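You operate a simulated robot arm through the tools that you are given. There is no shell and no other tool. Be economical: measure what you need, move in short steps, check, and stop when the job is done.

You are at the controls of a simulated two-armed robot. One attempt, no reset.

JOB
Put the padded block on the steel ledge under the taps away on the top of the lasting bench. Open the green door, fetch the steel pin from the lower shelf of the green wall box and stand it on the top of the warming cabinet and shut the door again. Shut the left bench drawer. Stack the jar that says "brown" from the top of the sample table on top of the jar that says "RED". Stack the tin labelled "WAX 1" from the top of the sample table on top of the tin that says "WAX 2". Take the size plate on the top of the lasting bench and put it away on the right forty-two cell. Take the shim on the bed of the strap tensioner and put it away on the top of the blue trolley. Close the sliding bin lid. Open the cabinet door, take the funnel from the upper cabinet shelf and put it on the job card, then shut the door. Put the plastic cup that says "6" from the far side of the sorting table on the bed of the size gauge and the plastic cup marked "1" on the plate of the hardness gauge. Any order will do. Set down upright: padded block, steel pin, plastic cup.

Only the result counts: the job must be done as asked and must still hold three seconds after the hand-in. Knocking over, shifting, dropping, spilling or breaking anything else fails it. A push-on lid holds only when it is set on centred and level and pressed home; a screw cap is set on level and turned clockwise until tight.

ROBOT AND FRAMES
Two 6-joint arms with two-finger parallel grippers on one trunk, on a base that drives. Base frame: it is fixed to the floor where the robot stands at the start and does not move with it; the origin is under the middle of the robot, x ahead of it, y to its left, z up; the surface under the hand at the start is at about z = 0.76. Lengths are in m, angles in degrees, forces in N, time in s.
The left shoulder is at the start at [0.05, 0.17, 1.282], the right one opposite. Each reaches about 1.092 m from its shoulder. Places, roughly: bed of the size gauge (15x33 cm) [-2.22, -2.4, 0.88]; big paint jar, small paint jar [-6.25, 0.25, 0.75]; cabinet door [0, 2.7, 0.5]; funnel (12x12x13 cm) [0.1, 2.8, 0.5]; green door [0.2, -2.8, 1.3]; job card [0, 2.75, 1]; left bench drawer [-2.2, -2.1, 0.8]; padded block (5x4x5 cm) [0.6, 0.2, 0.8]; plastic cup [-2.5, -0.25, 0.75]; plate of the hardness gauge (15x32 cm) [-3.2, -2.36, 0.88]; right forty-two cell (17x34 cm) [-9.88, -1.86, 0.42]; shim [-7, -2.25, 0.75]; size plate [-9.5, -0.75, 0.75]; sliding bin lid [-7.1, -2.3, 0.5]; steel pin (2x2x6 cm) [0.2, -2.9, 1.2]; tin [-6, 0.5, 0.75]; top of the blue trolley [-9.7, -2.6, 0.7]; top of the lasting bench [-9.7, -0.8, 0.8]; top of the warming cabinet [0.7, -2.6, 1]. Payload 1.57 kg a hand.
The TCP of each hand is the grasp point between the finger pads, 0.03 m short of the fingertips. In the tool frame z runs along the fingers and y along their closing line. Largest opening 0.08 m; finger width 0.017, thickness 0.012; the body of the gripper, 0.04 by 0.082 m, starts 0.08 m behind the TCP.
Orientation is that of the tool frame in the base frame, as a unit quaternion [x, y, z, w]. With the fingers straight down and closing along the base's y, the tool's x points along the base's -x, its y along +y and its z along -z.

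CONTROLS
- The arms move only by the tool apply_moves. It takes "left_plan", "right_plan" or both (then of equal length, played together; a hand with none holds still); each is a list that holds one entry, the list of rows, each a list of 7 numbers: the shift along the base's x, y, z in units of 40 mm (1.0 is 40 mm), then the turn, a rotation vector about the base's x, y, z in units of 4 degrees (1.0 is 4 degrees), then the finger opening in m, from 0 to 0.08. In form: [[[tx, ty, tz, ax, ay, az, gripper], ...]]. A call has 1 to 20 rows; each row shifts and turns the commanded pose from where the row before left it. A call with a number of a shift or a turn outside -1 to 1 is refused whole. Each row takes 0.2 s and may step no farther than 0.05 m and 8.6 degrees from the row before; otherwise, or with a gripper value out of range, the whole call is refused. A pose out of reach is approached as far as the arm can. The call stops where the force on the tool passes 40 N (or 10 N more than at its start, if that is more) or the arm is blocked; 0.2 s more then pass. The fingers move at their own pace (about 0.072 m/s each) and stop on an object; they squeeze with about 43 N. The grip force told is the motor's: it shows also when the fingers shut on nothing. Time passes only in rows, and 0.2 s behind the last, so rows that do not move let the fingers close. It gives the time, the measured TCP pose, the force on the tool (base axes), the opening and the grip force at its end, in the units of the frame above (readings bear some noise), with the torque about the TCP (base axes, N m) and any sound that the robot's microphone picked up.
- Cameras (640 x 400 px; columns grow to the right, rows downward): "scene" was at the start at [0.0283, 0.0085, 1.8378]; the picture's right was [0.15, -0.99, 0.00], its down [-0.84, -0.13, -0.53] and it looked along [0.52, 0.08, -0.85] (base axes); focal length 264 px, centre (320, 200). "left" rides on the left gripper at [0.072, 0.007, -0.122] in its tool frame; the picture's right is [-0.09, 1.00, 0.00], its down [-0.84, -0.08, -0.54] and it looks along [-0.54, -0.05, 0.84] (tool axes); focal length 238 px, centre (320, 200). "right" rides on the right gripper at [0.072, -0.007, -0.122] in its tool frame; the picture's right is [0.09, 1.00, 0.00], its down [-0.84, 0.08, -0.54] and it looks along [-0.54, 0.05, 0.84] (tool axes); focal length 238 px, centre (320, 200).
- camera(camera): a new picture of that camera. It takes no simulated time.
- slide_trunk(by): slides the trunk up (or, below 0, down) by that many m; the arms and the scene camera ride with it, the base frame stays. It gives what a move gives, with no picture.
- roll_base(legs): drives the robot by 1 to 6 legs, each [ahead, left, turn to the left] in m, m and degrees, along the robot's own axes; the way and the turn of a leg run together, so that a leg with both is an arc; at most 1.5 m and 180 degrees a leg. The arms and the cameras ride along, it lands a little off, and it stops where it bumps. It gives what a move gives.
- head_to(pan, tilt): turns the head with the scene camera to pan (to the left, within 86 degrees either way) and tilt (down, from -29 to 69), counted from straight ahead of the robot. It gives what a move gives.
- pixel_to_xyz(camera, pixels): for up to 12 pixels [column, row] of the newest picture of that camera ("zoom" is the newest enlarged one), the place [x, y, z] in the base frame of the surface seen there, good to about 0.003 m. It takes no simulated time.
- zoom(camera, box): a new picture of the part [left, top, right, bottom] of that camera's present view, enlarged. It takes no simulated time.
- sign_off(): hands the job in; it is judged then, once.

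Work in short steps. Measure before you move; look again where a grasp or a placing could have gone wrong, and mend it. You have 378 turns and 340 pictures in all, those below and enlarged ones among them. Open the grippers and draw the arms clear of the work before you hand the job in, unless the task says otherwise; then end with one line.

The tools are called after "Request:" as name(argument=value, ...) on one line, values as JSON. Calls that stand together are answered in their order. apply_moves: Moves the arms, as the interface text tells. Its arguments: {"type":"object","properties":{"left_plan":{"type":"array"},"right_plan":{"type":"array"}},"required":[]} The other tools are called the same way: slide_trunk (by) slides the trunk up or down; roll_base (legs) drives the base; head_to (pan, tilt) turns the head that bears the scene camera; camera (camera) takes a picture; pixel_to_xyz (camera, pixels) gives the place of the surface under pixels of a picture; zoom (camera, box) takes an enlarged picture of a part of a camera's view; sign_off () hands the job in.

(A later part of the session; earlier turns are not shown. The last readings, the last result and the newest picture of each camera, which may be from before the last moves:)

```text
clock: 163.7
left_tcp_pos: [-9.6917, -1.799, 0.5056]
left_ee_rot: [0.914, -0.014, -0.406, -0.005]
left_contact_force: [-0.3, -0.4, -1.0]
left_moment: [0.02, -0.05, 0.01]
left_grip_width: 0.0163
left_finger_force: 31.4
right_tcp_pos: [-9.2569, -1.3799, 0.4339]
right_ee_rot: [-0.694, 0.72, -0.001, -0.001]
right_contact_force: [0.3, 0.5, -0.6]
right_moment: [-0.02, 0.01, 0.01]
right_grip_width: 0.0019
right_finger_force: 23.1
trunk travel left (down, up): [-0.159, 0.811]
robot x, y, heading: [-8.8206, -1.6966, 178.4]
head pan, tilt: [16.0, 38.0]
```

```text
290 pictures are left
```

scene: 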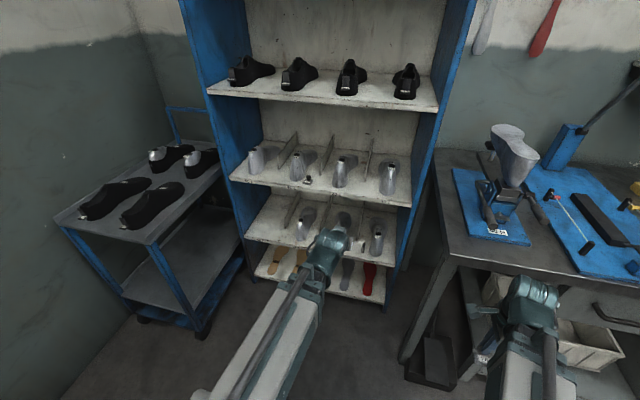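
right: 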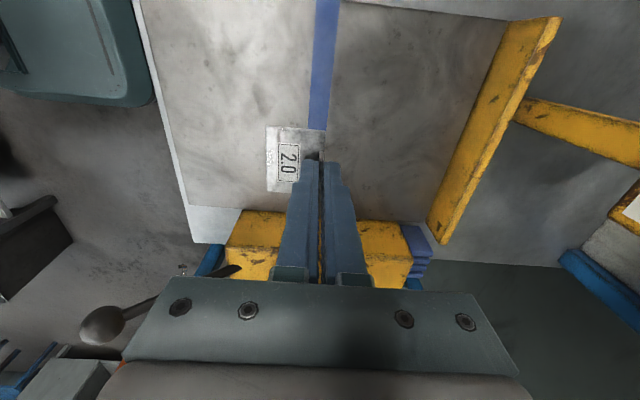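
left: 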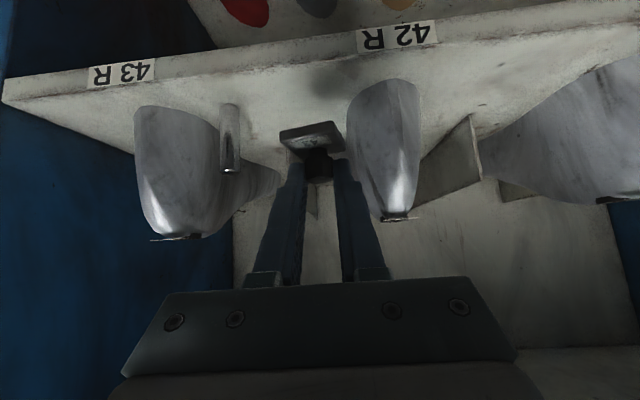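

Looks aligned; I advance the last 0.045 m and look.

Request:
apply_moves(left_plan=[[[-0.6, 0.05, 0, 0, 0, 0, 0], [-0.52, 0.05, 0, 0, 0, 0, 0], [0, 0, 0, 0, 0, 0, 0]]])

Request:
slide_trunk(by=-0.045)

Request:
camera(camera="left")

```text
clock: 164.5
left_tcp_pos: [-9.7374, -1.7936, 0.5074]
left_ee_rot: [0.914, -0.013, -0.406, -0.005]
left_contact_force: [-0.2, 0.2, -1.2]
left_moment: [0.0, 0.02, -0.01]
left_grip_width: 0.0166
left_finger_force: 32.2
right_tcp_pos: [-9.2578, -1.3795, 0.4335]
right_ee_rot: [-0.694, 0.72, 0.0, 0.0]
right_contact_force: [0.8, -0.1, 0.6]
right_moment: [0.01, 0.03, 0.0]
right_grip_width: 0.0015
right_finger_force: 23.2
trunk travel left (down, up): [-0.159, 0.811]
robot x, y, heading: [-8.8224, -1.6923, 178.5]
head pan, tilt: [16.0, 38.0]
```

```text
clock: 165.4
left_tcp_pos: [-9.7361, -1.7953, 0.4613]
left_ee_rot: [0.913, -0.014, -0.407, -0.006]
left_contact_force: [0.3, -0.4, -1.5]
left_moment: [-0.03, -0.02, -0.01]
left_grip_width: 0.0166
left_finger_force: 32.1
right_tcp_pos: [-9.2567, -1.3801, 0.3899]
right_ee_rot: [-0.693, 0.721, 0.0, 0.0]
right_contact_force: [0.2, -0.1, -0.5]
right_moment: [-0.03, 0.0, 0.01]
right_grip_width: 0.0018
right_finger_force: 23.4
trunk travel left (down, up): [-0.114, 0.856]
robot x, y, heading: [-8.818, -1.6937, 178.5]
head pan, tilt: [16.0, 38.0]
```

```text
289 pictures are left
```

left: 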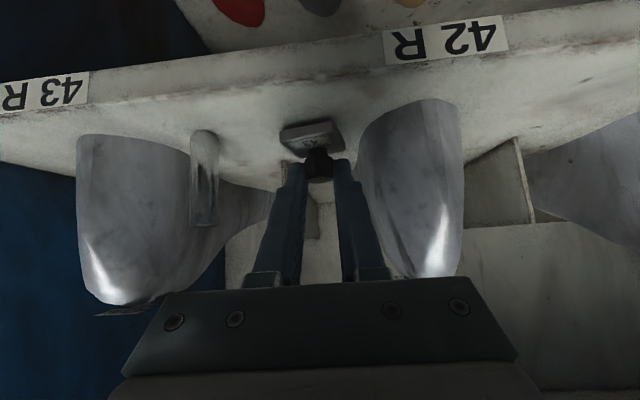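

I shift y by -0.004 and lower to contact.

Request:
apply_moves(left_plan=[[[0, -0.1, 0, 0, 0, 0, 0], [0, 0, 0, 0, 0, 0, 0]]])

Request:
slide_trunk(by=-0.006)

```text
clock: 166.0
left_tcp_pos: [-9.7372, -1.7976, 0.4621]
left_ee_rot: [0.913, -0.013, -0.407, -0.005]
left_contact_force: [-0.2, -0.4, -0.9]
left_moment: [0.01, 0.01, 0.02]
left_grip_width: 0.0162
left_finger_force: 32.2
right_tcp_pos: [-9.2575, -1.3795, 0.3891]
right_ee_rot: [-0.693, 0.721, -0.001, 0.0]
right_contact_force: [-0.2, -0.1, 0.2]
right_moment: [0.03, 0.01, 0.0]
right_grip_width: 0.0016
right_finger_force: 23.6
trunk travel left (down, up): [-0.114, 0.856]
robot x, y, heading: [-8.8197, -1.6923, 178.3]
head pan, tilt: [16.0, 38.0]
```

```text
clock: 166.5
left_tcp_pos: [-9.7362, -1.7989, 0.4572]
left_ee_rot: [0.913, -0.013, -0.408, -0.005]
left_contact_force: [0.1, -0.1, 9.4]
left_moment: [0.07, -0.11, -0.01]
left_grip_width: 0.0163
left_finger_force: 31.8
right_tcp_pos: [-9.2579, -1.3795, 0.3825]
right_ee_rot: [-0.694, 0.72, 0.001, -0.002]
right_contact_force: [0.6, 0.4, -0.5]
right_moment: [-0.01, 0.01, 0.01]
right_grip_width: 0.0017
right_finger_force: 23.8
trunk travel left (down, up): [-0.108, 0.862]
robot x, y, heading: [-8.8196, -1.6916, 178.4]
head pan, tilt: [16.0, 38.0]
```

Contact. I open slightly, rise, and draw back.

Request:
apply_moves(left_plan=[[[0, 0, 0, 0, 0, 0, 0.026], [0, 0, 0, 0, 0, 0, 0.026]]])

Request:
slide_trunk(by=0.035)

Request:
apply_moves(left_plan=[[[1, 0, 0, 0, 0, 0, 0.026], [1, 0, 0, 0, 0, 0, 0.026], [1, 0, 0, 0, 0, 0, 0.026], [1, 0, 0, 0, 0, 0, 0.026], [1, 0, 0, 0, 0, 0, 0.026], [1, 0, 0, 0, 0, 0, 0.026], [1, 0, 0, 0, 0, 0, 0.026]]])

Request:
slide_trunk(by=0.25)

Request:
camera(camera="left")

```text
clock: 167.1
left_tcp_pos: [-9.736, -1.7975, 0.4548]
left_ee_rot: [0.913, -0.014, -0.407, -0.005]
left_contact_force: [0.5, -0.6, 1.1]
left_moment: [0.02, 0.01, 0.0]
left_grip_width: 0.0261
left_finger_force: 0.1
right_tcp_pos: [-9.2577, -1.3795, 0.3821]
right_ee_rot: [-0.693, 0.721, -0.001, -0.001]
right_contact_force: [0.2, -0.3, -0.2]
right_moment: [-0.01, -0.01, -0.02]
right_grip_width: 0.002
right_finger_force: 23.3
trunk travel left (down, up): [-0.108, 0.862]
robot x, y, heading: [-8.8201, -1.6919, 178.2]
head pan, tilt: [16.0, 38.0]
```

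```text
clock: 167.9
left_tcp_pos: [-9.7361, -1.7976, 0.4913]
left_ee_rot: [0.913, -0.014, -0.407, -0.005]
left_contact_force: [0.0, 0.5, -0.7]
left_moment: [-0.01, -0.02, 0.03]
left_grip_width: 0.0263
left_finger_force: 0.0
right_tcp_pos: [-9.2574, -1.3785, 0.4176]
right_ee_rot: [-0.693, 0.721, -0.001, -0.001]
right_contact_force: [0.4, -0.7, -0.4]
right_moment: [0.0, 0.03, 0.02]
right_grip_width: 0.0018
right_finger_force: 23.2
trunk travel left (down, up): [-0.143, 0.827]
robot x, y, heading: [-8.8205, -1.6926, 178.3]
head pan, tilt: [16.0, 38.0]
```

```text
clock: 169.5
left_tcp_pos: [-9.4578, -1.796, 0.4907]
left_ee_rot: [0.913, -0.014, -0.408, -0.005]
left_contact_force: [0.2, 0.3, 0.2]
left_moment: [0.01, 0.01, -0.02]
left_grip_width: 0.026
left_finger_force: 0.1
right_tcp_pos: [-9.2576, -1.3794, 0.4179]
right_ee_rot: [-0.694, 0.72, 0.0, -0.001]
right_contact_force: [-1.0, 0.4, -0.7]
right_moment: [0.0, 0.03, -0.01]
right_grip_width: 0.0017
right_finger_force: 23.6
trunk travel left (down, up): [-0.143, 0.827]
robot x, y, heading: [-8.8211, -1.6934, 178.1]
head pan, tilt: [16.0, 38.0]
```

```text
clock: 172.1
left_tcp_pos: [-9.4576, -1.7971, 0.7413]
left_ee_rot: [0.913, -0.014, -0.407, -0.005]
left_contact_force: [0.1, 0.4, 0.2]
left_moment: [0.01, -0.03, -0.01]
left_grip_width: 0.026
left_finger_force: 0.1
right_tcp_pos: [-9.2565, -1.3788, 0.6687]
right_ee_rot: [-0.694, 0.72, -0.001, -0.001]
right_contact_force: [-0.6, -0.4, -0.5]
right_moment: [0.02, 0.04, 0.0]
right_grip_width: 0.0018
right_finger_force: 22.9
trunk travel left (down, up): [-0.393, 0.577]
robot x, y, heading: [-8.8216, -1.6903, 178.3]
head pan, tilt: [16.0, 38.0]
```

```text
288 pictures are left
```

left: 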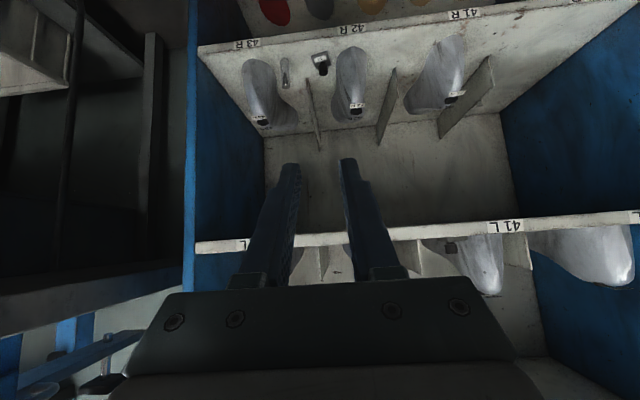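

The plate lies in the 42R cell at (320,62). Now the trolley: I raise the trunk, then look at it to choose a free spot.

Request:
slide_trunk(by=0.45)

Request:
head_to(pan=45, tilt=45)

Request:
camera(camera="scene")

```text
refused: 0.45 is not a number from -0.4 to 0.4
```

```text
clock: 173.0
left_tcp_pos: [-9.459, -1.7972, 0.7412]
left_ee_rot: [0.913, -0.014, -0.408, -0.005]
left_contact_force: [-0.3, 0.0, -0.4]
left_moment: [0.01, 0.01, -0.01]
left_grip_width: 0.0261
left_finger_force: 0.1
right_tcp_pos: [-9.2571, -1.3796, 0.6669]
right_ee_rot: [-0.693, 0.721, 0.0, -0.001]
right_contact_force: [-0.3, -0.9, -1.2]
right_moment: [0.02, -0.01, -0.01]
right_grip_width: 0.0019
right_finger_force: 23.5
trunk travel left (down, up): [-0.393, 0.577]
robot x, y, heading: [-8.8218, -1.6931, 178.3]
head pan, tilt: [45.0, 45.0]
```

```text
287 pictures are left
```

scene: 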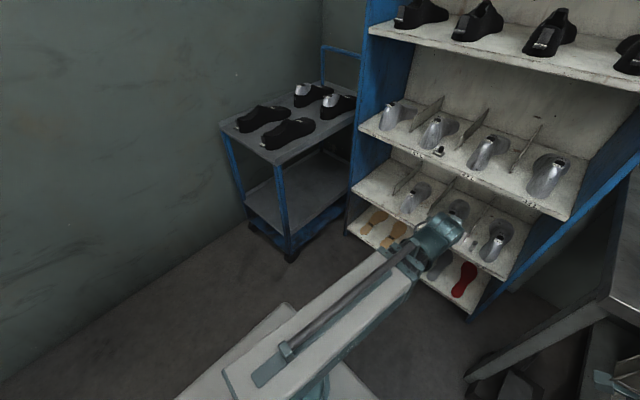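

I measure trolley edges, shoes and the wall from this view.

Request:
slide_trunk(by=0.4)

Request:
zoom(camera="scene", box=[210, 40, 370, 260])

Request:
camera(camera="scene")

```text
clock: 176.9
left_tcp_pos: [-9.4593, -1.7965, 1.1413]
left_ee_rot: [0.913, -0.014, -0.408, -0.005]
left_contact_force: [-0.1, 0.2, 0.8]
left_moment: [0.0, 0.0, 0.0]
left_grip_width: 0.0261
left_finger_force: 0.0
right_tcp_pos: [-9.256, -1.3786, 1.0679]
right_ee_rot: [-0.693, 0.721, -0.002, -0.001]
right_contact_force: [-0.1, 0.4, -1.0]
right_moment: [0.01, -0.01, -0.01]
right_grip_width: 0.0019
right_finger_force: 23.4
trunk travel left (down, up): [-0.793, 0.177]
robot x, y, heading: [-8.8213, -1.6923, 178.1]
head pan, tilt: [45.0, 45.0]
```

```text
1.82 times, centred on (290, 150) of scene
```

zoom: 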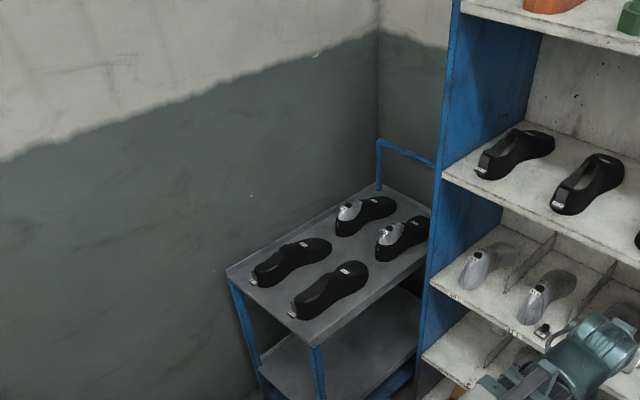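

```text
285 pictures are left
```

scene: 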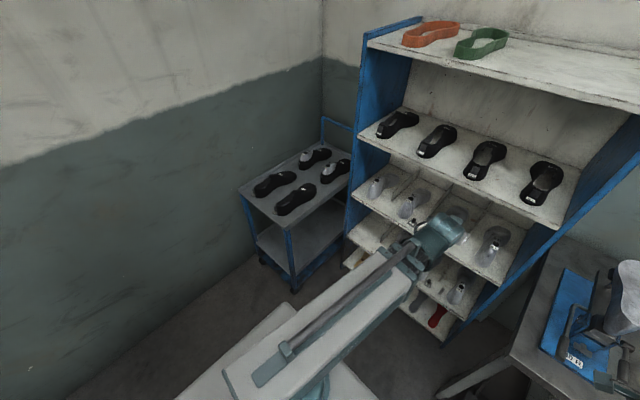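

Request:
pixel_to_xyz(camera="zoom", pixels=[[232, 272], [315, 340], [425, 265], [360, 310], [370, 300], [395, 285], [345, 305], [290, 295], [340, 250], [200, 240], [375, 230], [310, 265]])

```text
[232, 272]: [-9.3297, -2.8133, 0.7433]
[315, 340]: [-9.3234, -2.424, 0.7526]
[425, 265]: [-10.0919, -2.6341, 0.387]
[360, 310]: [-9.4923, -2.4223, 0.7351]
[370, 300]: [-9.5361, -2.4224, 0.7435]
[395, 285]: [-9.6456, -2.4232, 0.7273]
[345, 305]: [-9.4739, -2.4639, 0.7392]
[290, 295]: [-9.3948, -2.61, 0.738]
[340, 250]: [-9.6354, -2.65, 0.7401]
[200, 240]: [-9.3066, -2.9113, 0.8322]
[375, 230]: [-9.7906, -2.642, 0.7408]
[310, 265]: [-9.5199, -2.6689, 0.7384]
```

I check the lane between the shoes for the shim (about (-9.42, -2.61)).

Request:
pixel_to_xyz(camera="zoom", pixels=[[285, 283], [300, 277], [315, 268], [298, 300], [312, 290], [325, 278], [290, 250], [335, 280], [290, 290], [303, 280], [278, 290], [262, 278]])

```text
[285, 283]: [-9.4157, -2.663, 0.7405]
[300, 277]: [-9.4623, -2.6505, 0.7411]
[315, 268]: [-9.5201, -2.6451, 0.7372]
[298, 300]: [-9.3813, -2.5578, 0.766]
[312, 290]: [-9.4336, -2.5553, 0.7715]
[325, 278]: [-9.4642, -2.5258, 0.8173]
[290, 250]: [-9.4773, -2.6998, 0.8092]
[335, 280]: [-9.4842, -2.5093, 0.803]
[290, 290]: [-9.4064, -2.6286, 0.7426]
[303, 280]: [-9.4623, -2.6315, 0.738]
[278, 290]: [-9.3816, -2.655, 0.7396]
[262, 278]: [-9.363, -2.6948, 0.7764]
```

The lane is free (y -2.56…-2.67). To avoid crossing arms I will face the wall (-y) at about (-9.1, -1.75) and place with the right hand straight ahead.

Request:
roll_base(legs=[[0, 0, 91.7], [0.05, -0.28, 0]])

Request:
head_to(pan=-10, tilt=50)

Request:
camera(camera="scene")

```text
clock: 182.7
left_tcp_pos: [-8.9828, -2.377, 1.1416]
left_ee_rot: [0.648, 0.643, -0.288, 0.288]
left_contact_force: [-0.3, -0.6, 0.4]
left_moment: [0.0, -0.03, 0.01]
left_grip_width: 0.0259
left_finger_force: 0.1
right_tcp_pos: [-9.4042, -2.1849, 1.0681]
right_ee_rot: [1.0, -0.008, 0.001, 0.0]
right_contact_force: [-0.6, 0.1, -0.4]
right_moment: [-0.02, -0.03, -0.02]
right_grip_width: 0.0021
right_finger_force: 23.4
trunk travel left (down, up): [-0.793, 0.177]
robot x, y, heading: [-9.1001, -1.739, -90.7]
head pan, tilt: [45.0, 45.0]
```

```text
clock: 184.0
left_tcp_pos: [-8.9825, -2.3773, 1.1404]
left_ee_rot: [0.648, 0.644, -0.288, 0.287]
left_contact_force: [0.0, 0.8, 0.0]
left_moment: [0.0, -0.01, 0.04]
left_grip_width: 0.0261
left_finger_force: 0.0
right_tcp_pos: [-9.4039, -2.1835, 1.0665]
right_ee_rot: [1.0, -0.008, 0.001, 0.0]
right_contact_force: [0.1, -0.3, -0.7]
right_moment: [-0.02, 0.01, -0.02]
right_grip_width: 0.0017
right_finger_force: 23.4
trunk travel left (down, up): [-0.793, 0.177]
robot x, y, heading: [-9.1013, -1.7374, -90.6]
head pan, tilt: [-10.0, 50.0]
```

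```text
284 pictures are left
```

scene: 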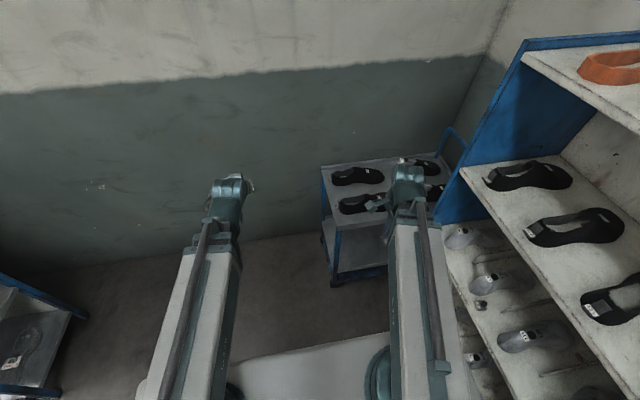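

I extend the right hand over the lane at (-9.42, -2.625).

Request:
apply_moves(right_plan=[[[-0.04, -1, 0, 0, 0, 0, 0], [-0.04, -1, 0, 0, 0, 0, 0], [-0.04, -1, 0, 0, 0, 0, 0], [-0.04, -1, 0, 0, 0, 0, 0], [-0.04, -1, 0, 0, 0, 0, 0], [-0.04, -1, 0, 0, 0, 0, 0], [-0.04, -1, 0, 0, 0, 0, 0], [-0.04, -1, 0, 0, 0, 0, 0], [-0.04, -1, 0, 0, 0, 0, 0], [-0.04, -1, 0, 0, 0, 0, 0], [0, -1, 0, 0, 0, 0, 0], [0, 0, 0, 0, 0, 0, 0]]])

Request:
slide_trunk(by=-0.13)

Request:
camera(camera="right")

```text
clock: 186.6
left_tcp_pos: [-8.9822, -2.3752, 1.1421]
left_ee_rot: [0.648, 0.644, -0.288, 0.288]
left_contact_force: [-0.4, 0.1, 0.5]
left_moment: [-0.02, 0.01, 0.02]
left_grip_width: 0.026
left_finger_force: 0.1
right_tcp_pos: [-9.422, -2.6242, 1.0673]
right_ee_rot: [1.0, -0.008, 0.001, 0.0]
right_contact_force: [1.0, 0.3, -0.5]
right_moment: [0.0, 0.02, 0.04]
right_grip_width: 0.0019
right_finger_force: 23.3
trunk travel left (down, up): [-0.793, 0.177]
robot x, y, heading: [-9.1002, -1.7416, -90.5]
head pan, tilt: [-10.0, 50.0]
```

```text
clock: 188.1
left_tcp_pos: [-8.9824, -2.3763, 1.0107]
left_ee_rot: [0.648, 0.643, -0.289, 0.288]
left_contact_force: [0.0, -0.5, -0.5]
left_moment: [0.02, 0.01, 0.01]
left_grip_width: 0.026
left_finger_force: 0.0
right_tcp_pos: [-9.4205, -2.6245, 0.9383]
right_ee_rot: [1.0, -0.007, 0.001, 0.0]
right_contact_force: [0.5, -0.4, 0.1]
right_moment: [0.0, -0.01, 0.04]
right_grip_width: 0.0019
right_finger_force: 24.0
trunk travel left (down, up): [-0.663, 0.307]
robot x, y, heading: [-9.0987, -1.7406, -90.3]
head pan, tilt: [-10.0, 50.0]
```

```text
283 pictures are left
```

right: 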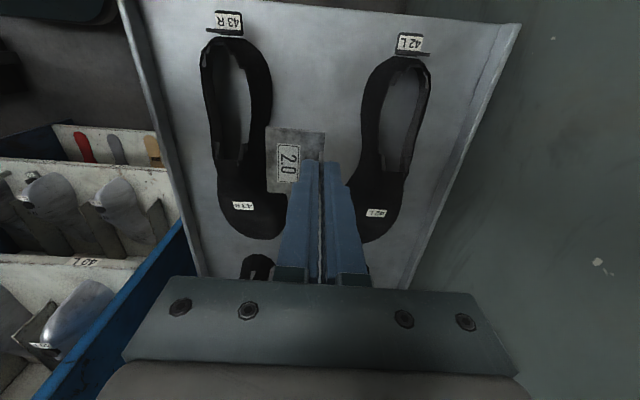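

I verify the shoe edges from above.

Request:
pixel_to_xyz(camera="right", pixels=[[273, 100], [262, 160], [290, 200], [366, 90], [362, 130], [350, 185], [330, 120], [320, 80]])

```text
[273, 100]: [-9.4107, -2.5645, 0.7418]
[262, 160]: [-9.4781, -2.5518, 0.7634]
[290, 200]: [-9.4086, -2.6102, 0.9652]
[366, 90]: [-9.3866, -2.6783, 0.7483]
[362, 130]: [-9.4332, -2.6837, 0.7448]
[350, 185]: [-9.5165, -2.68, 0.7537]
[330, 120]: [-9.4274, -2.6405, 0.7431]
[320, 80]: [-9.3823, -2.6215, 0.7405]
```

Lane confirmed. I shift y -0.008 and lower to just above the top.

Request:
apply_moves(right_plan=[[[0, -0.2, 0, 0, 0, 0, 0], [0, 0, 0, 0, 0, 0, 0]]])

Request:
slide_trunk(by=-0.155)

Request:
slide_trunk(by=-0.006)

Request:
camera(camera="right")

```text
clock: 188.7
left_tcp_pos: [-8.9816, -2.3762, 1.0114]
left_ee_rot: [0.647, 0.644, -0.288, 0.289]
left_contact_force: [-0.3, 0.4, -0.3]
left_moment: [-0.01, 0.02, 0.02]
left_grip_width: 0.0259
left_finger_force: 0.1
right_tcp_pos: [-9.4211, -2.6318, 0.9373]
right_ee_rot: [1.0, -0.008, 0.001, -0.001]
right_contact_force: [0.3, -0.3, 0.0]
right_moment: [0.01, 0.01, 0.01]
right_grip_width: 0.0016
right_finger_force: 23.8
trunk travel left (down, up): [-0.663, 0.307]
robot x, y, heading: [-9.1026, -1.7411, -90.6]
head pan, tilt: [-10.0, 50.0]
```

```text
clock: 190.5
left_tcp_pos: [-8.982, -2.3754, 0.856]
left_ee_rot: [0.648, 0.644, -0.288, 0.288]
left_contact_force: [0.8, 0.0, -0.8]
left_moment: [0.0, -0.02, -0.01]
left_grip_width: 0.0263
left_finger_force: 0.0
right_tcp_pos: [-9.4212, -2.6316, 0.7822]
right_ee_rot: [1.0, -0.008, 0.001, 0.001]
right_contact_force: [0.2, -0.5, 0.4]
right_moment: [0.01, -0.02, 0.05]
right_grip_width: 0.0018
right_finger_force: 23.3
trunk travel left (down, up): [-0.508, 0.462]
robot x, y, heading: [-9.103, -1.7375, -90.7]
head pan, tilt: [-10.0, 50.0]
```

```text
clock: 191.1
left_tcp_pos: [-8.9828, -2.3762, 0.8499]
left_ee_rot: [0.648, 0.643, -0.289, 0.288]
left_contact_force: [-1.1, 0.5, -0.5]
left_moment: [0.01, -0.01, -0.04]
left_grip_width: 0.0263
left_finger_force: 0.1
right_tcp_pos: [-9.4207, -2.6307, 0.7768]
right_ee_rot: [1.0, -0.007, 0.001, 0.0]
right_contact_force: [0.3, -1.3, 2.9]
right_moment: [0.03, 0.03, 0.0]
right_grip_width: 0.0019
right_finger_force: 23.4
trunk travel left (down, up): [-0.502, 0.468]
robot x, y, heading: [-9.1016, -1.7426, -90.2]
head pan, tilt: [-10.0, 50.0]
```

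```text
282 pictures are left
```

right: 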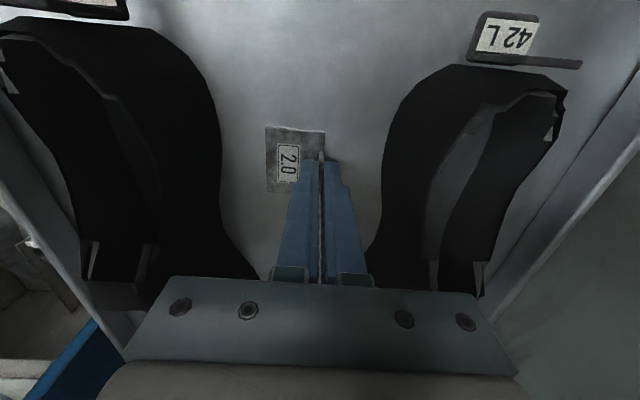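

Touching lightly and clear of both shoes. I open the fingers a little and rise.

Request:
apply_moves(right_plan=[[[0, 0, 0, 0, 0, 0, 0.015], [0, 0, 0, 0, 0, 0, 0.015]]])

Request:
slide_trunk(by=0.2)

Request:
camera(camera="right")

```text
clock: 191.7
left_tcp_pos: [-8.9813, -2.3766, 0.85]
left_ee_rot: [0.648, 0.643, -0.288, 0.288]
left_contact_force: [-0.5, 0.3, 0.5]
left_moment: [0.0, 0.0, 0.01]
left_grip_width: 0.026
left_finger_force: 0.2
right_tcp_pos: [-9.421, -2.6321, 0.7757]
right_ee_rot: [1.0, -0.008, 0.001, 0.0]
right_contact_force: [-0.7, -0.4, 0.8]
right_moment: [0.01, -0.01, -0.01]
right_grip_width: 0.0148
right_finger_force: 0.0
trunk travel left (down, up): [-0.502, 0.468]
robot x, y, heading: [-9.099, -1.741, -90.6]
head pan, tilt: [-10.0, 50.0]
```

```text
clock: 193.8
left_tcp_pos: [-8.9824, -2.3756, 1.0504]
left_ee_rot: [0.648, 0.644, -0.288, 0.288]
left_contact_force: [0.8, 0.4, -0.1]
left_moment: [-0.01, 0.02, 0.01]
left_grip_width: 0.0261
left_finger_force: 0.1
right_tcp_pos: [-9.4203, -2.6323, 0.9761]
right_ee_rot: [1.0, -0.008, 0.001, 0.0]
right_contact_force: [0.5, 0.3, 0.1]
right_moment: [0.01, -0.03, 0.0]
right_grip_width: 0.0149
right_finger_force: 0.1
trunk travel left (down, up): [-0.702, 0.268]
robot x, y, heading: [-9.0988, -1.7374, -90.8]
head pan, tilt: [-10.0, 50.0]
```

```text
281 pictures are left
```

right: 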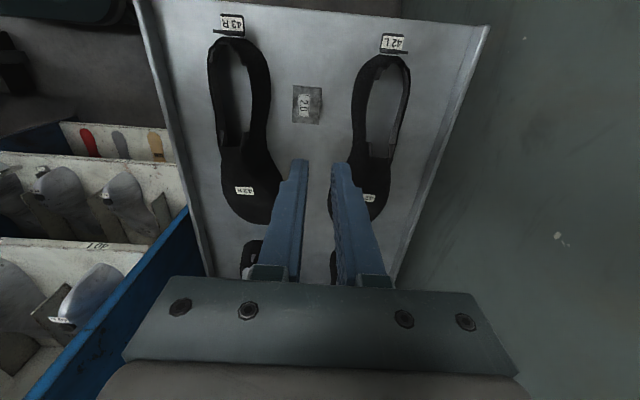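

The shim lies flat between the shoes. I raise, retract the right arm, straighten the left, and drive back to the packing bench for the bin lid.

Request:
slide_trunk(by=0.2)

Request:
apply_moves(right_plan=[[[0, 1, 0, 0, 0, 0, 0.015], [0, 1, 0, 0, 0, 0, 0.015], [0, 1, 0, 0, 0, 0, 0.015], [0, 1, 0, 0, 0, 0, 0.015], [0, 1, 0, 0, 0, 0, 0.015], [0, 1, 0, 0, 0, 0, 0.015], [0, 1, 0, 0, 0, 0, 0.015], [0, 1, 0, 0, 0, 0, 0.015], [0.1, 1, 0, 0, 0, 0, 0.015], [0.5, 0.8, 0, 0, 0, 0, 0.015], [0.8, 0.4, 0, 0, 0, 0, 0.015], [0.8, 0.4, 0, 0, 0, 0, 0.015]]], left_plan=[[[0, 0.4, 0, 1, 0, 0, 0.02], [0, 0.4, 0, 1, 0, 0, 0.02], [0, 0.4, 0, 1, 0, 0, 0.02], [0, 0.4, 0, 1, 0, 0, 0.02], [0, 0.4, 0, 1, 0, 0, 0.02], [0, 0.4, 0, 1, 0, 0, 0.02], [0, 0.4, 0, 1, 0, 0, 0.02], [0, 0.4, 0, 1, 0, 0, 0.02], [0, 0.4, 0, 1, 0, 0, 0.02], [0, 0.2, 0, 1, 0, 0, 0.02], [0, 0, 0, 1, 0, 0, 0.02], [0, 0, 0, 1, 0, 0, 0.02]]])

Request:
roll_base(legs=[[-0.3, 0, 0.6], [0, 1.1, 0], [0, 0.9, 0]])

Request:
head_to(pan=0, tilt=55)

Request:
camera(camera="scene")

```text
clock: 196.0
left_tcp_pos: [-8.9824, -2.3779, 1.249]
left_ee_rot: [0.648, 0.643, -0.288, 0.287]
left_contact_force: [-0.4, -0.1, 0.2]
left_moment: [0.01, -0.02, -0.01]
left_grip_width: 0.0262
left_finger_force: 0.0
right_tcp_pos: [-9.4197, -2.6319, 1.176]
right_ee_rot: [1.0, -0.007, 0.001, -0.001]
right_contact_force: [-0.5, -0.6, -0.3]
right_moment: [0.02, 0.0, -0.01]
right_grip_width: 0.0147
right_finger_force: 0.0
trunk travel left (down, up): [-0.902, 0.068]
robot x, y, heading: [-9.0985, -1.7383, -90.2]
head pan, tilt: [-10.0, 50.0]
```

```text
clock: 198.6
left_tcp_pos: [-8.9828, -2.2346, 1.1769]
left_ee_rot: [0.709, 0.705, -0.001, -0.001]
left_contact_force: [0.4, 0.3, -0.5]
left_moment: [-0.01, 0.03, 0.02]
left_grip_width: 0.0204
left_finger_force: 0.1
left hand out of reach, approached as far as the arm can: row 1, 2, 3, 4, 5, 6, 7, 8, 9, 11
right_tcp_pos: [-9.3316, -2.2071, 1.177]
right_ee_rot: [1.0, -0.008, 0.001, 0.002]
right_contact_force: [0.3, 0.3, -0.6]
right_moment: [0.0, -0.01, 0.0]
right_grip_width: 0.0149
right_finger_force: 0.0
trunk travel left (down, up): [-0.902, 0.068]
robot x, y, heading: [-9.0998, -1.7367, -90.2]
head pan, tilt: [-10.0, 50.0]
```

```text
clock: 210.3
left_tcp_pos: [-6.948, -1.8776, 1.1759]
left_ee_rot: [0.692, 0.722, -0.002, -0.001]
left_contact_force: [0.6, 0.1, -0.7]
left_moment: [0.0, 0.03, -0.02]
left_grip_width: 0.02
left_finger_force: 0.0
right_tcp_pos: [-7.2972, -1.8685, 1.1772]
right_ee_rot: [1.0, 0.016, 0.001, -0.001]
right_contact_force: [0.0, 0.2, -0.1]
right_moment: [-0.02, 0.03, -0.03]
right_grip_width: 0.015
right_finger_force: 0.1
trunk travel left (down, up): [-0.902, 0.068]
robot x, y, heading: [-7.0868, -1.3903, -87.7]
head pan, tilt: [-10.0, 50.0]
```

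```text
clock: 211.0
left_tcp_pos: [-6.9486, -1.8783, 1.1768]
left_ee_rot: [0.691, 0.722, -0.002, -0.001]
left_contact_force: [0.1, 0.2, -0.5]
left_moment: [-0.04, 0.0, -0.01]
left_grip_width: 0.02
left_finger_force: 0.0
right_tcp_pos: [-7.2984, -1.8684, 1.178]
right_ee_rot: [1.0, 0.017, 0.001, 0.001]
right_contact_force: [0.7, -0.4, -0.3]
right_moment: [-0.02, -0.04, 0.04]
right_grip_width: 0.015
right_finger_force: 0.1
trunk travel left (down, up): [-0.902, 0.068]
robot x, y, heading: [-7.0918, -1.3947, -87.6]
head pan, tilt: [0.0, 55.0]
```

```text
280 pictures are left
```

scene: 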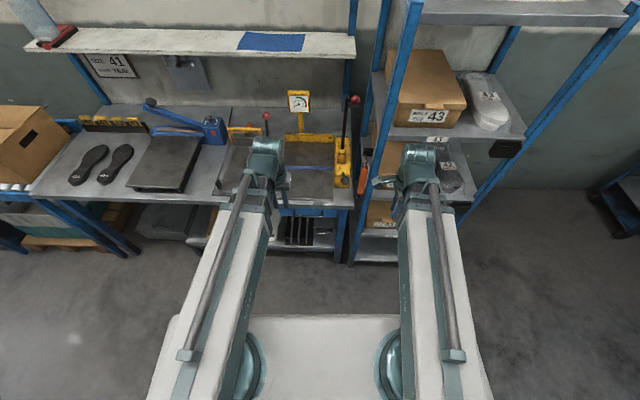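

I lower the trunk to see under the bench.

Request:
slide_trunk(by=-0.4)

Request:
head_to(pan=0, tilt=45)

Request:
camera(camera="scene")

Request:
zoom(camera="scene", box=[220, 150, 420, 275])

```text
clock: 214.9
left_tcp_pos: [-6.9489, -1.8771, 0.7772]
left_ee_rot: [0.691, 0.723, -0.003, -0.001]
left_contact_force: [-0.4, 0.1, 0.1]
left_moment: [-0.01, -0.02, -0.01]
left_grip_width: 0.02
left_finger_force: 0.0
right_tcp_pos: [-7.2981, -1.8669, 0.7766]
right_ee_rot: [1.0, 0.017, 0.001, 0.0]
right_contact_force: [0.0, 0.5, -0.7]
right_moment: [0.0, -0.01, 0.01]
right_grip_width: 0.0149
right_finger_force: 0.1
trunk travel left (down, up): [-0.502, 0.468]
robot x, y, heading: [-7.0883, -1.386, -87.9]
head pan, tilt: [0.0, 55.0]
```

```text
clock: 215.6
left_tcp_pos: [-6.9479, -1.8784, 0.7772]
left_ee_rot: [0.692, 0.722, -0.001, 0.0]
left_contact_force: [0.0, 0.2, 0.8]
left_moment: [0.01, 0.02, -0.01]
left_grip_width: 0.0201
left_finger_force: 0.0
right_tcp_pos: [-7.2996, -1.8676, 0.7765]
right_ee_rot: [1.0, 0.016, 0.001, 0.0]
right_contact_force: [0.5, 0.3, 0.3]
right_moment: [-0.02, -0.01, 0.02]
right_grip_width: 0.0154
right_finger_force: 0.1
trunk travel left (down, up): [-0.502, 0.468]
robot x, y, heading: [-7.0877, -1.3917, -87.6]
head pan, tilt: [0.0, 45.0]
```

```text
279 pictures are left
```

scene: 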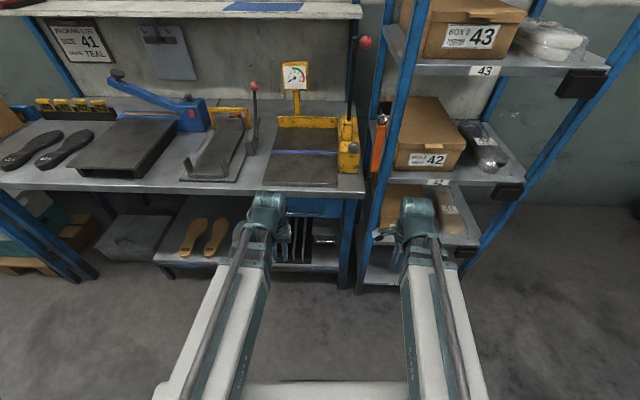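

```text
3.20 times, centred on (320, 212) of scene
```

zoom: 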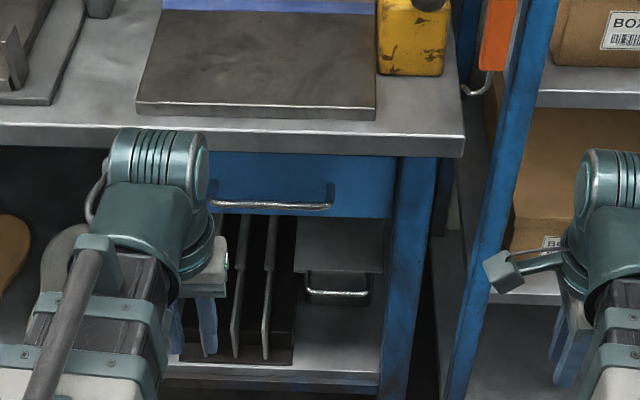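

A grey bin with a lid and handle is on the lower shelf at zoom (337,270). I lower further to see it.

Request:
slide_trunk(by=-0.35)

Request:
head_to(pan=0, tilt=32)

Request:
camera(camera="scene")

Request:
camera(camera="left")

```text
clock: 219.0
left_tcp_pos: [-6.9488, -1.8777, 0.4268]
left_ee_rot: [0.691, 0.723, -0.001, 0.0]
left_contact_force: [0.2, 0.1, 0.1]
left_moment: [0.03, 0.01, 0.02]
left_grip_width: 0.0197
left_finger_force: 0.0
right_tcp_pos: [-7.299, -1.8672, 0.4264]
right_ee_rot: [1.0, 0.017, 0.001, 0.0]
right_contact_force: [-0.3, 0.9, 0.7]
right_moment: [0.02, 0.03, 0.02]
right_grip_width: 0.015
right_finger_force: 0.0
trunk travel left (down, up): [-0.152, 0.818]
robot x, y, heading: [-7.0909, -1.386, -88.0]
head pan, tilt: [0.0, 45.0]
```

```text
clock: 219.8
left_tcp_pos: [-6.9489, -1.8782, 0.4275]
left_ee_rot: [0.691, 0.723, -0.002, 0.0]
left_contact_force: [1.0, -0.3, 0.3]
left_moment: [0.01, -0.03, -0.03]
left_grip_width: 0.02
left_finger_force: 0.0
right_tcp_pos: [-7.2987, -1.8679, 0.427]
right_ee_rot: [1.0, 0.017, 0.001, 0.0]
right_contact_force: [-0.1, 0.2, 0.1]
right_moment: [-0.01, -0.02, 0.01]
right_grip_width: 0.0149
right_finger_force: 0.1
trunk travel left (down, up): [-0.152, 0.818]
robot x, y, heading: [-7.0899, -1.3919, -87.8]
head pan, tilt: [0.0, 32.0]
```

```text
277 pictures are left
```

scene: 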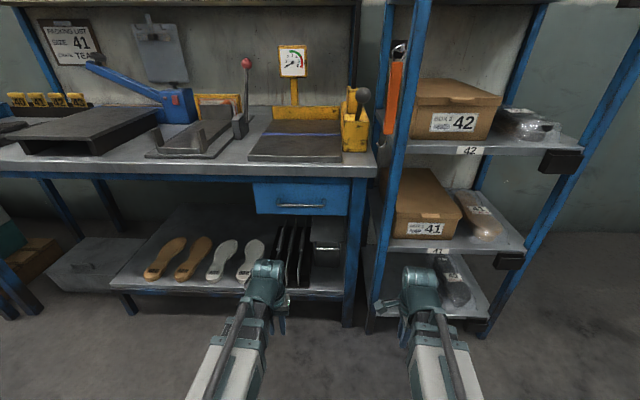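

```text
276 pictures are left
```

left: 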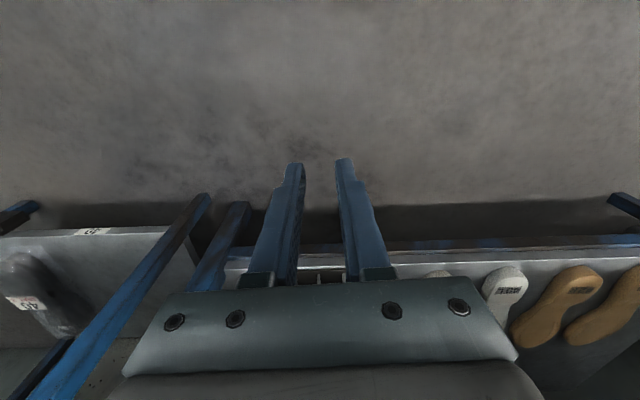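

Request:
zoom(camera="scene", box=[250, 200, 378, 300])

Request:
pixel_to_xyz(camera="zoom", pixels=[[360, 220], [380, 260], [330, 200], [350, 185], [420, 200], [340, 260], [250, 130], [400, 290], [300, 190], [470, 150]])

```text
4.00 times, centred on (314, 250) of scene
```

zoom: 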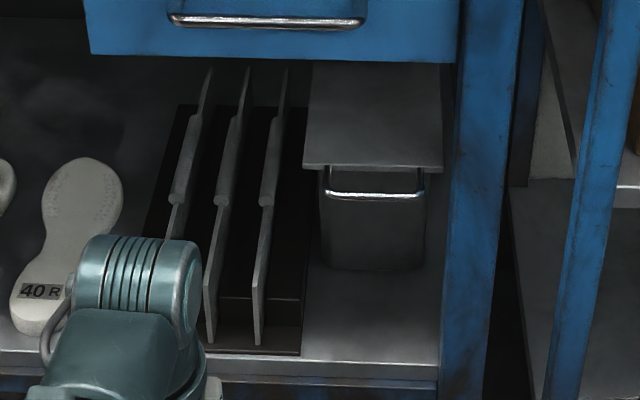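

```text
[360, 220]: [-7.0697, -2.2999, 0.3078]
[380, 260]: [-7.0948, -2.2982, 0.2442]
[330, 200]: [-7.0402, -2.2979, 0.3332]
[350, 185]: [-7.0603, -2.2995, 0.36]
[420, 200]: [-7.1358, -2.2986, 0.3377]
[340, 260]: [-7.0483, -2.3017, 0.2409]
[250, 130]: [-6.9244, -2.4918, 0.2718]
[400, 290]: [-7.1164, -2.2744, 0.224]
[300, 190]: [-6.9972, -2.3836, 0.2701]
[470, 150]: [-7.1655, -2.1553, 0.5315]
```

I measure the flat plate above the bin and the drawer front.

Request:
pixel_to_xyz(camera="zoom", pixels=[[370, 164], [310, 162], [438, 168], [370, 120], [375, 80], [325, 75], [435, 80], [375, 172], [375, 195], [265, 20], [300, 45], [140, 40]])

```text
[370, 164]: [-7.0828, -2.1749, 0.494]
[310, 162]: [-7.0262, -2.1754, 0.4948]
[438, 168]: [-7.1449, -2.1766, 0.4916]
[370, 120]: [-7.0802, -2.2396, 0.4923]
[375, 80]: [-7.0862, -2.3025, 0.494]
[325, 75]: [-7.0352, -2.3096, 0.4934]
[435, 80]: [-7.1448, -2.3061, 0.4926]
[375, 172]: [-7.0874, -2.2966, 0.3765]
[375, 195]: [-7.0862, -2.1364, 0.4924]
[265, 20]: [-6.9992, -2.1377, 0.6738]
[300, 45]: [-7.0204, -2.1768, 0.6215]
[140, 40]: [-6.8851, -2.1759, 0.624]
```

The lid plate (z 0.494) is pulled forward: its handle bar is at y≈-2.136 while the bin front is at -2.30. I'll push it back with the right hand pointing forward; first move the left hand aside and lower the trunk.

Request:
apply_moves(left_plan=[[[1, 0, 0, 0, 0, 0, 0.02], [1, 0, 0, 0, 0, 0, 0.02], [1, 0, 0, 0, 0, 0, 0.02], [1, 0.3, 0, 0, 0, 0, 0.02]]])

Request:
slide_trunk(by=-0.147)

Request:
apply_moves(right_plan=[[[0, 0.5, 0, -1, 0, 0, 0], [0, 0.5, 0, -1, 0, 0, 0], [0, 0, 0, -1, 0, 0, 0], [0.3, 0, 0, -1, 0, 0, 0], [0.3, 0, 0, -1, 0, 0, 0], [0.3, 0, 0, -1, 0, 0, 0], [0.3, 0, 0, -1, 0, 0, 0], [0.3, 0, 0, -1, 0, 0, 0], [0.3, 0, 0, -1, 0, 0, 0], [0.3, 0, 0, -1, 0, 0, 0], [0.3, 0, 0, -1, 0, 0, 0], [0.3, 0, 0, -1, 0, 0, 0], [0.3, 0, 0, -1, 0, 0, 0], [0.3, 0, 0, -1, 0, 0, 0], [0.3, 0, 0, -1, 0, 0, 0], [0.3, 0, 0, -1, 0, 0, 0], [0.3, 0, 0, -1, 0, 0, 0], [0.3, 0, 0, -1, 0, 0, 0], [0.3, 0, 0, -1, 0, 0, 0], [0.3, 0, 0, -1, 0, 0, 0]]])

```text
clock: 220.8
left_tcp_pos: [-6.7885, -1.8636, 0.4276]
left_ee_rot: [0.692, 0.722, -0.002, 0.0]
left_contact_force: [0.7, 0.2, -1.0]
left_moment: [0.0, 0.01, -0.01]
left_grip_width: 0.0199
left_finger_force: 0.1
right_tcp_pos: [-7.2989, -1.8675, 0.4274]
right_ee_rot: [1.0, 0.016, 0.001, 0.0]
right_contact_force: [-0.1, -0.3, 0.0]
right_moment: [-0.03, 0.02, 0.02]
right_grip_width: 0.015
right_finger_force: 0.0
trunk travel left (down, up): [-0.152, 0.818]
robot x, y, heading: [-7.0919, -1.3851, -87.9]
head pan, tilt: [0.0, 32.0]
```

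```text
clock: 222.5
left_tcp_pos: [-6.7883, -1.8659, 0.2798]
left_ee_rot: [0.691, 0.722, -0.001, -0.001]
left_contact_force: [0.4, 0.3, 0.7]
left_moment: [0.0, -0.03, -0.02]
left_grip_width: 0.0198
left_finger_force: 0.2
right_tcp_pos: [-7.3004, -1.8683, 0.2795]
right_ee_rot: [1.0, 0.016, 0.001, 0.0]
right_contact_force: [0.5, -0.6, -1.0]
right_moment: [0.0, -0.01, 0.0]
right_grip_width: 0.0149
right_finger_force: 0.0
trunk travel left (down, up): [-0.005, 0.965]
robot x, y, heading: [-7.0922, -1.3866, -87.7]
head pan, tilt: [0.0, 32.0]
```

```text
clock: 226.7
left_tcp_pos: [-6.7894, -1.8639, 0.2788]
left_ee_rot: [0.692, 0.722, -0.002, 0.0]
left_contact_force: [0.3, -0.5, 0.9]
left_moment: [0.02, 0.01, -0.02]
left_grip_width: 0.0198
left_finger_force: 0.0
right_tcp_pos: [-7.0963, -2.0396, 0.4616]
right_ee_rot: [0.767, 0.013, -0.01, 0.642]
right_contact_force: [0.0, -0.3, -1.0]
right_moment: [-0.07, 0.01, 0.0]
right_grip_width: 0.0004
right_finger_force: 21.3
right hand out of reach, approached as far as the arm can: row 1, 2, 3, 4, 5, 6, 7, 8, 9, 10, 11, 12, 13, 14, 15, 16, 17, 18, 19, 20
trunk travel left (down, up): [-0.005, 0.965]
robot x, y, heading: [-7.0882, -1.3921, -87.7]
head pan, tilt: [0.0, 32.0]
```

I finish the last 10° and check alignment with the scene camera.

Request:
apply_moves(right_plan=[[[0.2, 0, 0, -1, 0, 0, 0], [0, 0, 0, -1, 0, 0, 0], [0, 0, 0, -0.5, 0, 0, 0]]])

Request:
camera(camera="scene")

Request:
zoom(camera="scene", box=[230, 190, 390, 290])

Request:
camera(camera="right")

```text
clock: 227.5
left_tcp_pos: [-6.7889, -1.8647, 0.2808]
left_ee_rot: [0.691, 0.723, -0.002, -0.001]
left_contact_force: [0.1, -0.3, 0.8]
left_moment: [0.01, 0.01, 0.0]
left_grip_width: 0.0201
left_finger_force: 0.1
right_tcp_pos: [-7.0879, -2.0391, 0.4906]
right_ee_rot: [0.722, 0.015, -0.012, 0.692]
right_contact_force: [-0.1, 0.1, 0.3]
right_moment: [0.02, 0.01, -0.01]
right_grip_width: 0.0001
right_finger_force: 21.1
right hand out of reach, approached as far as the arm can: row 1, 2
trunk travel left (down, up): [-0.005, 0.965]
robot x, y, heading: [-7.0905, -1.3928, -87.7]
head pan, tilt: [0.0, 32.0]
```

```text
274 pictures are left
```

scene: 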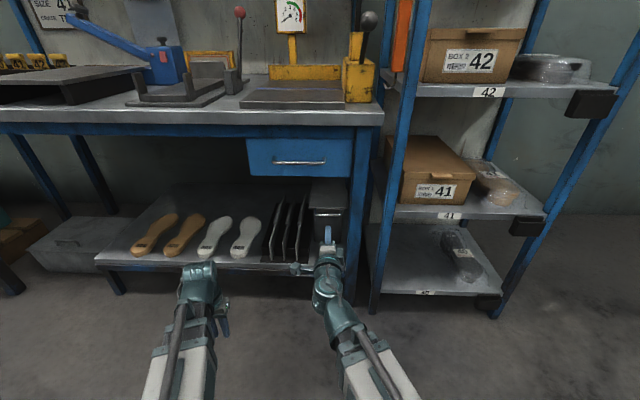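

```text
4.00 times, centred on (310, 240) of scene
```

zoom: 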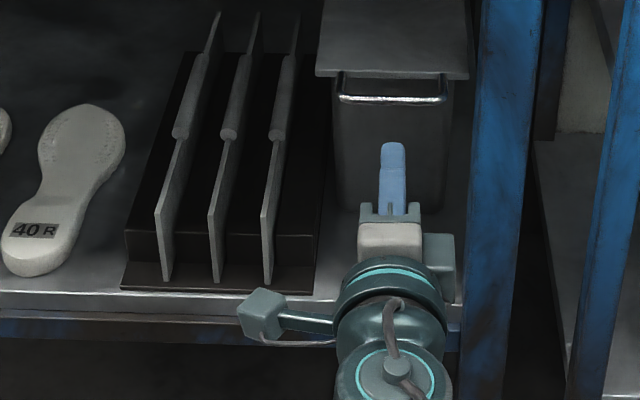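

```text
272 pictures are left
```

right: 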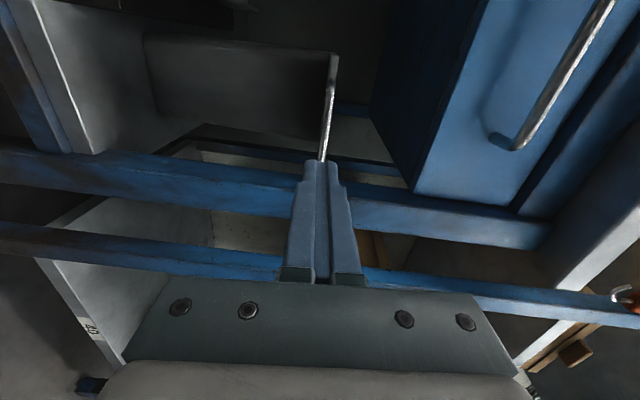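

The bar is right in front of the fingertips. I push along -y in small steps.

Request:
apply_moves(right_plan=[[[0, -0.5, 0, 0, 0, 0, 0], [0, -0.5, 0, 0, 0, 0, 0], [0, -0.5, 0, 0, 0, 0, 0], [0, -0.5, 0, 0, 0, 0, 0], [0, -0.5, 0, 0, 0, 0, 0], [0, -0.5, 0, 0, 0, 0, 0], [0, -0.5, 0, 0, 0, 0, 0], [0, -0.5, 0, 0, 0, 0, 0]]])

Request:
camera(camera="right")

```text
clock: 229.3
left_tcp_pos: [-6.7894, -1.8639, 0.2803]
left_ee_rot: [0.691, 0.723, -0.002, -0.001]
left_contact_force: [-0.1, 0.6, 0.3]
left_moment: [0.0, 0.06, 0.02]
left_grip_width: 0.02
left_finger_force: 0.0
right_tcp_pos: [-7.0999, -2.2031, 0.4946]
right_ee_rot: [0.717, 0.017, -0.013, 0.697]
right_contact_force: [-0.2, 0.5, -0.5]
right_moment: [0.0, 0.02, 0.02]
right_grip_width: 0.0001
right_finger_force: 21.1
right hand out of reach, approached as far as the arm can: row 1, 2, 3
trunk travel left (down, up): [-0.005, 0.965]
robot x, y, heading: [-7.0896, -1.3875, -87.9]
head pan, tilt: [0.0, 32.0]
```

```text
271 pictures are left
```

right: 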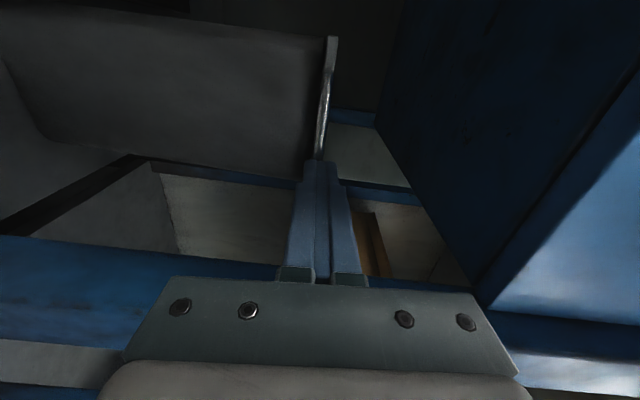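

The lid is moving. I keep pushing until it stops.

Request:
apply_moves(right_plan=[[[0, -0.4, 0, 0, 0, 0, 0], [0, -0.4, 0, 0, 0, 0, 0], [0, -0.4, 0, 0, 0, 0, 0], [0, -0.4, 0, 0, 0, 0, 0], [0, -0.4, 0, 0, 0, 0, 0]]])

Request:
camera(camera="right")

```text
clock: 229.8
left_tcp_pos: [-6.7903, -1.863, 0.2797]
left_ee_rot: [0.692, 0.722, -0.002, -0.001]
left_contact_force: [0.3, -0.9, -0.1]
left_moment: [-0.02, -0.01, 0.01]
left_grip_width: 0.0198
left_finger_force: 0.2
right_tcp_pos: [-7.1, -2.2178, 0.4937]
right_ee_rot: [0.717, 0.016, -0.012, 0.697]
right_contact_force: [-0.7, 8.4, -1.1]
right_moment: [0.05, 0.03, -0.08]
right_grip_width: 0.0001
right_finger_force: 21.6
trunk travel left (down, up): [-0.005, 0.965]
robot x, y, heading: [-7.0902, -1.3909, -87.9]
head pan, tilt: [0.0, 32.0]
stopped in row 2 (right hand): the force on the tool passed its limit at 56 N (the readings are from after the stop); the commanded pose is now the measured one
```

```text
270 pictures are left
```

right: 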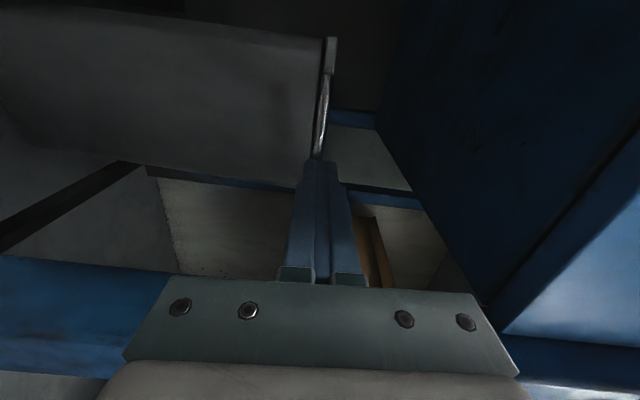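

It hit the end stop (56 N). I draw back and verify.

Request:
apply_moves(right_plan=[[[0, 1, 0, 0, 0, 0, 0], [0, 1, 0, 0, 0, 0, 0], [0, 1, 0, 0, 0, 0, 0], [0, 1, 0, 0, 0, 0, 0], [0, 1, 0, 0, 0, 0, 0]]])

Request:
zoom(camera="scene", box=[266, 180, 362, 240])

Request:
pixel_to_xyz(camera="zoom", pixels=[[350, 190], [350, 175], [350, 210], [350, 220], [310, 180], [400, 180], [350, 160]])

```text
clock: 231.0
left_tcp_pos: [-6.7891, -1.8644, 0.2807]
left_ee_rot: [0.692, 0.722, -0.002, -0.001]
left_contact_force: [0.0, 0.4, 0.1]
left_moment: [-0.03, -0.02, -0.03]
left_grip_width: 0.0197
left_finger_force: 0.0
right_tcp_pos: [-7.0907, -2.0386, 0.4915]
right_ee_rot: [0.72, 0.019, -0.013, 0.693]
right_contact_force: [-0.5, 0.4, 0.5]
right_moment: [0.01, 0.02, 0.04]
right_grip_width: 0.0
right_finger_force: 21.0
right hand out of reach, approached as far as the arm can: row 5
trunk travel left (down, up): [-0.005, 0.965]
robot x, y, heading: [-7.0925, -1.3914, -87.5]
head pan, tilt: [0.0, 32.0]
```

```text
6.67 times, centred on (314, 210) of scene
```

zoom: 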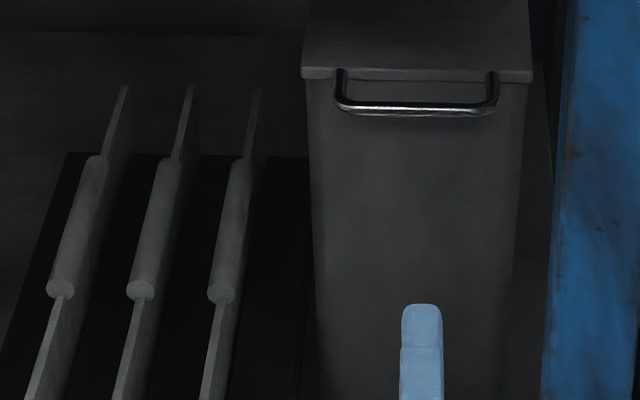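

```text
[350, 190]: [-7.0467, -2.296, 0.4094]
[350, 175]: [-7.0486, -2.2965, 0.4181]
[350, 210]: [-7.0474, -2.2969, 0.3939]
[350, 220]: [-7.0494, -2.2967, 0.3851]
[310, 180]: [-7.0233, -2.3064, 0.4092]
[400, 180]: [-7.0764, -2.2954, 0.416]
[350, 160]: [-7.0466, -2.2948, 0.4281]
```

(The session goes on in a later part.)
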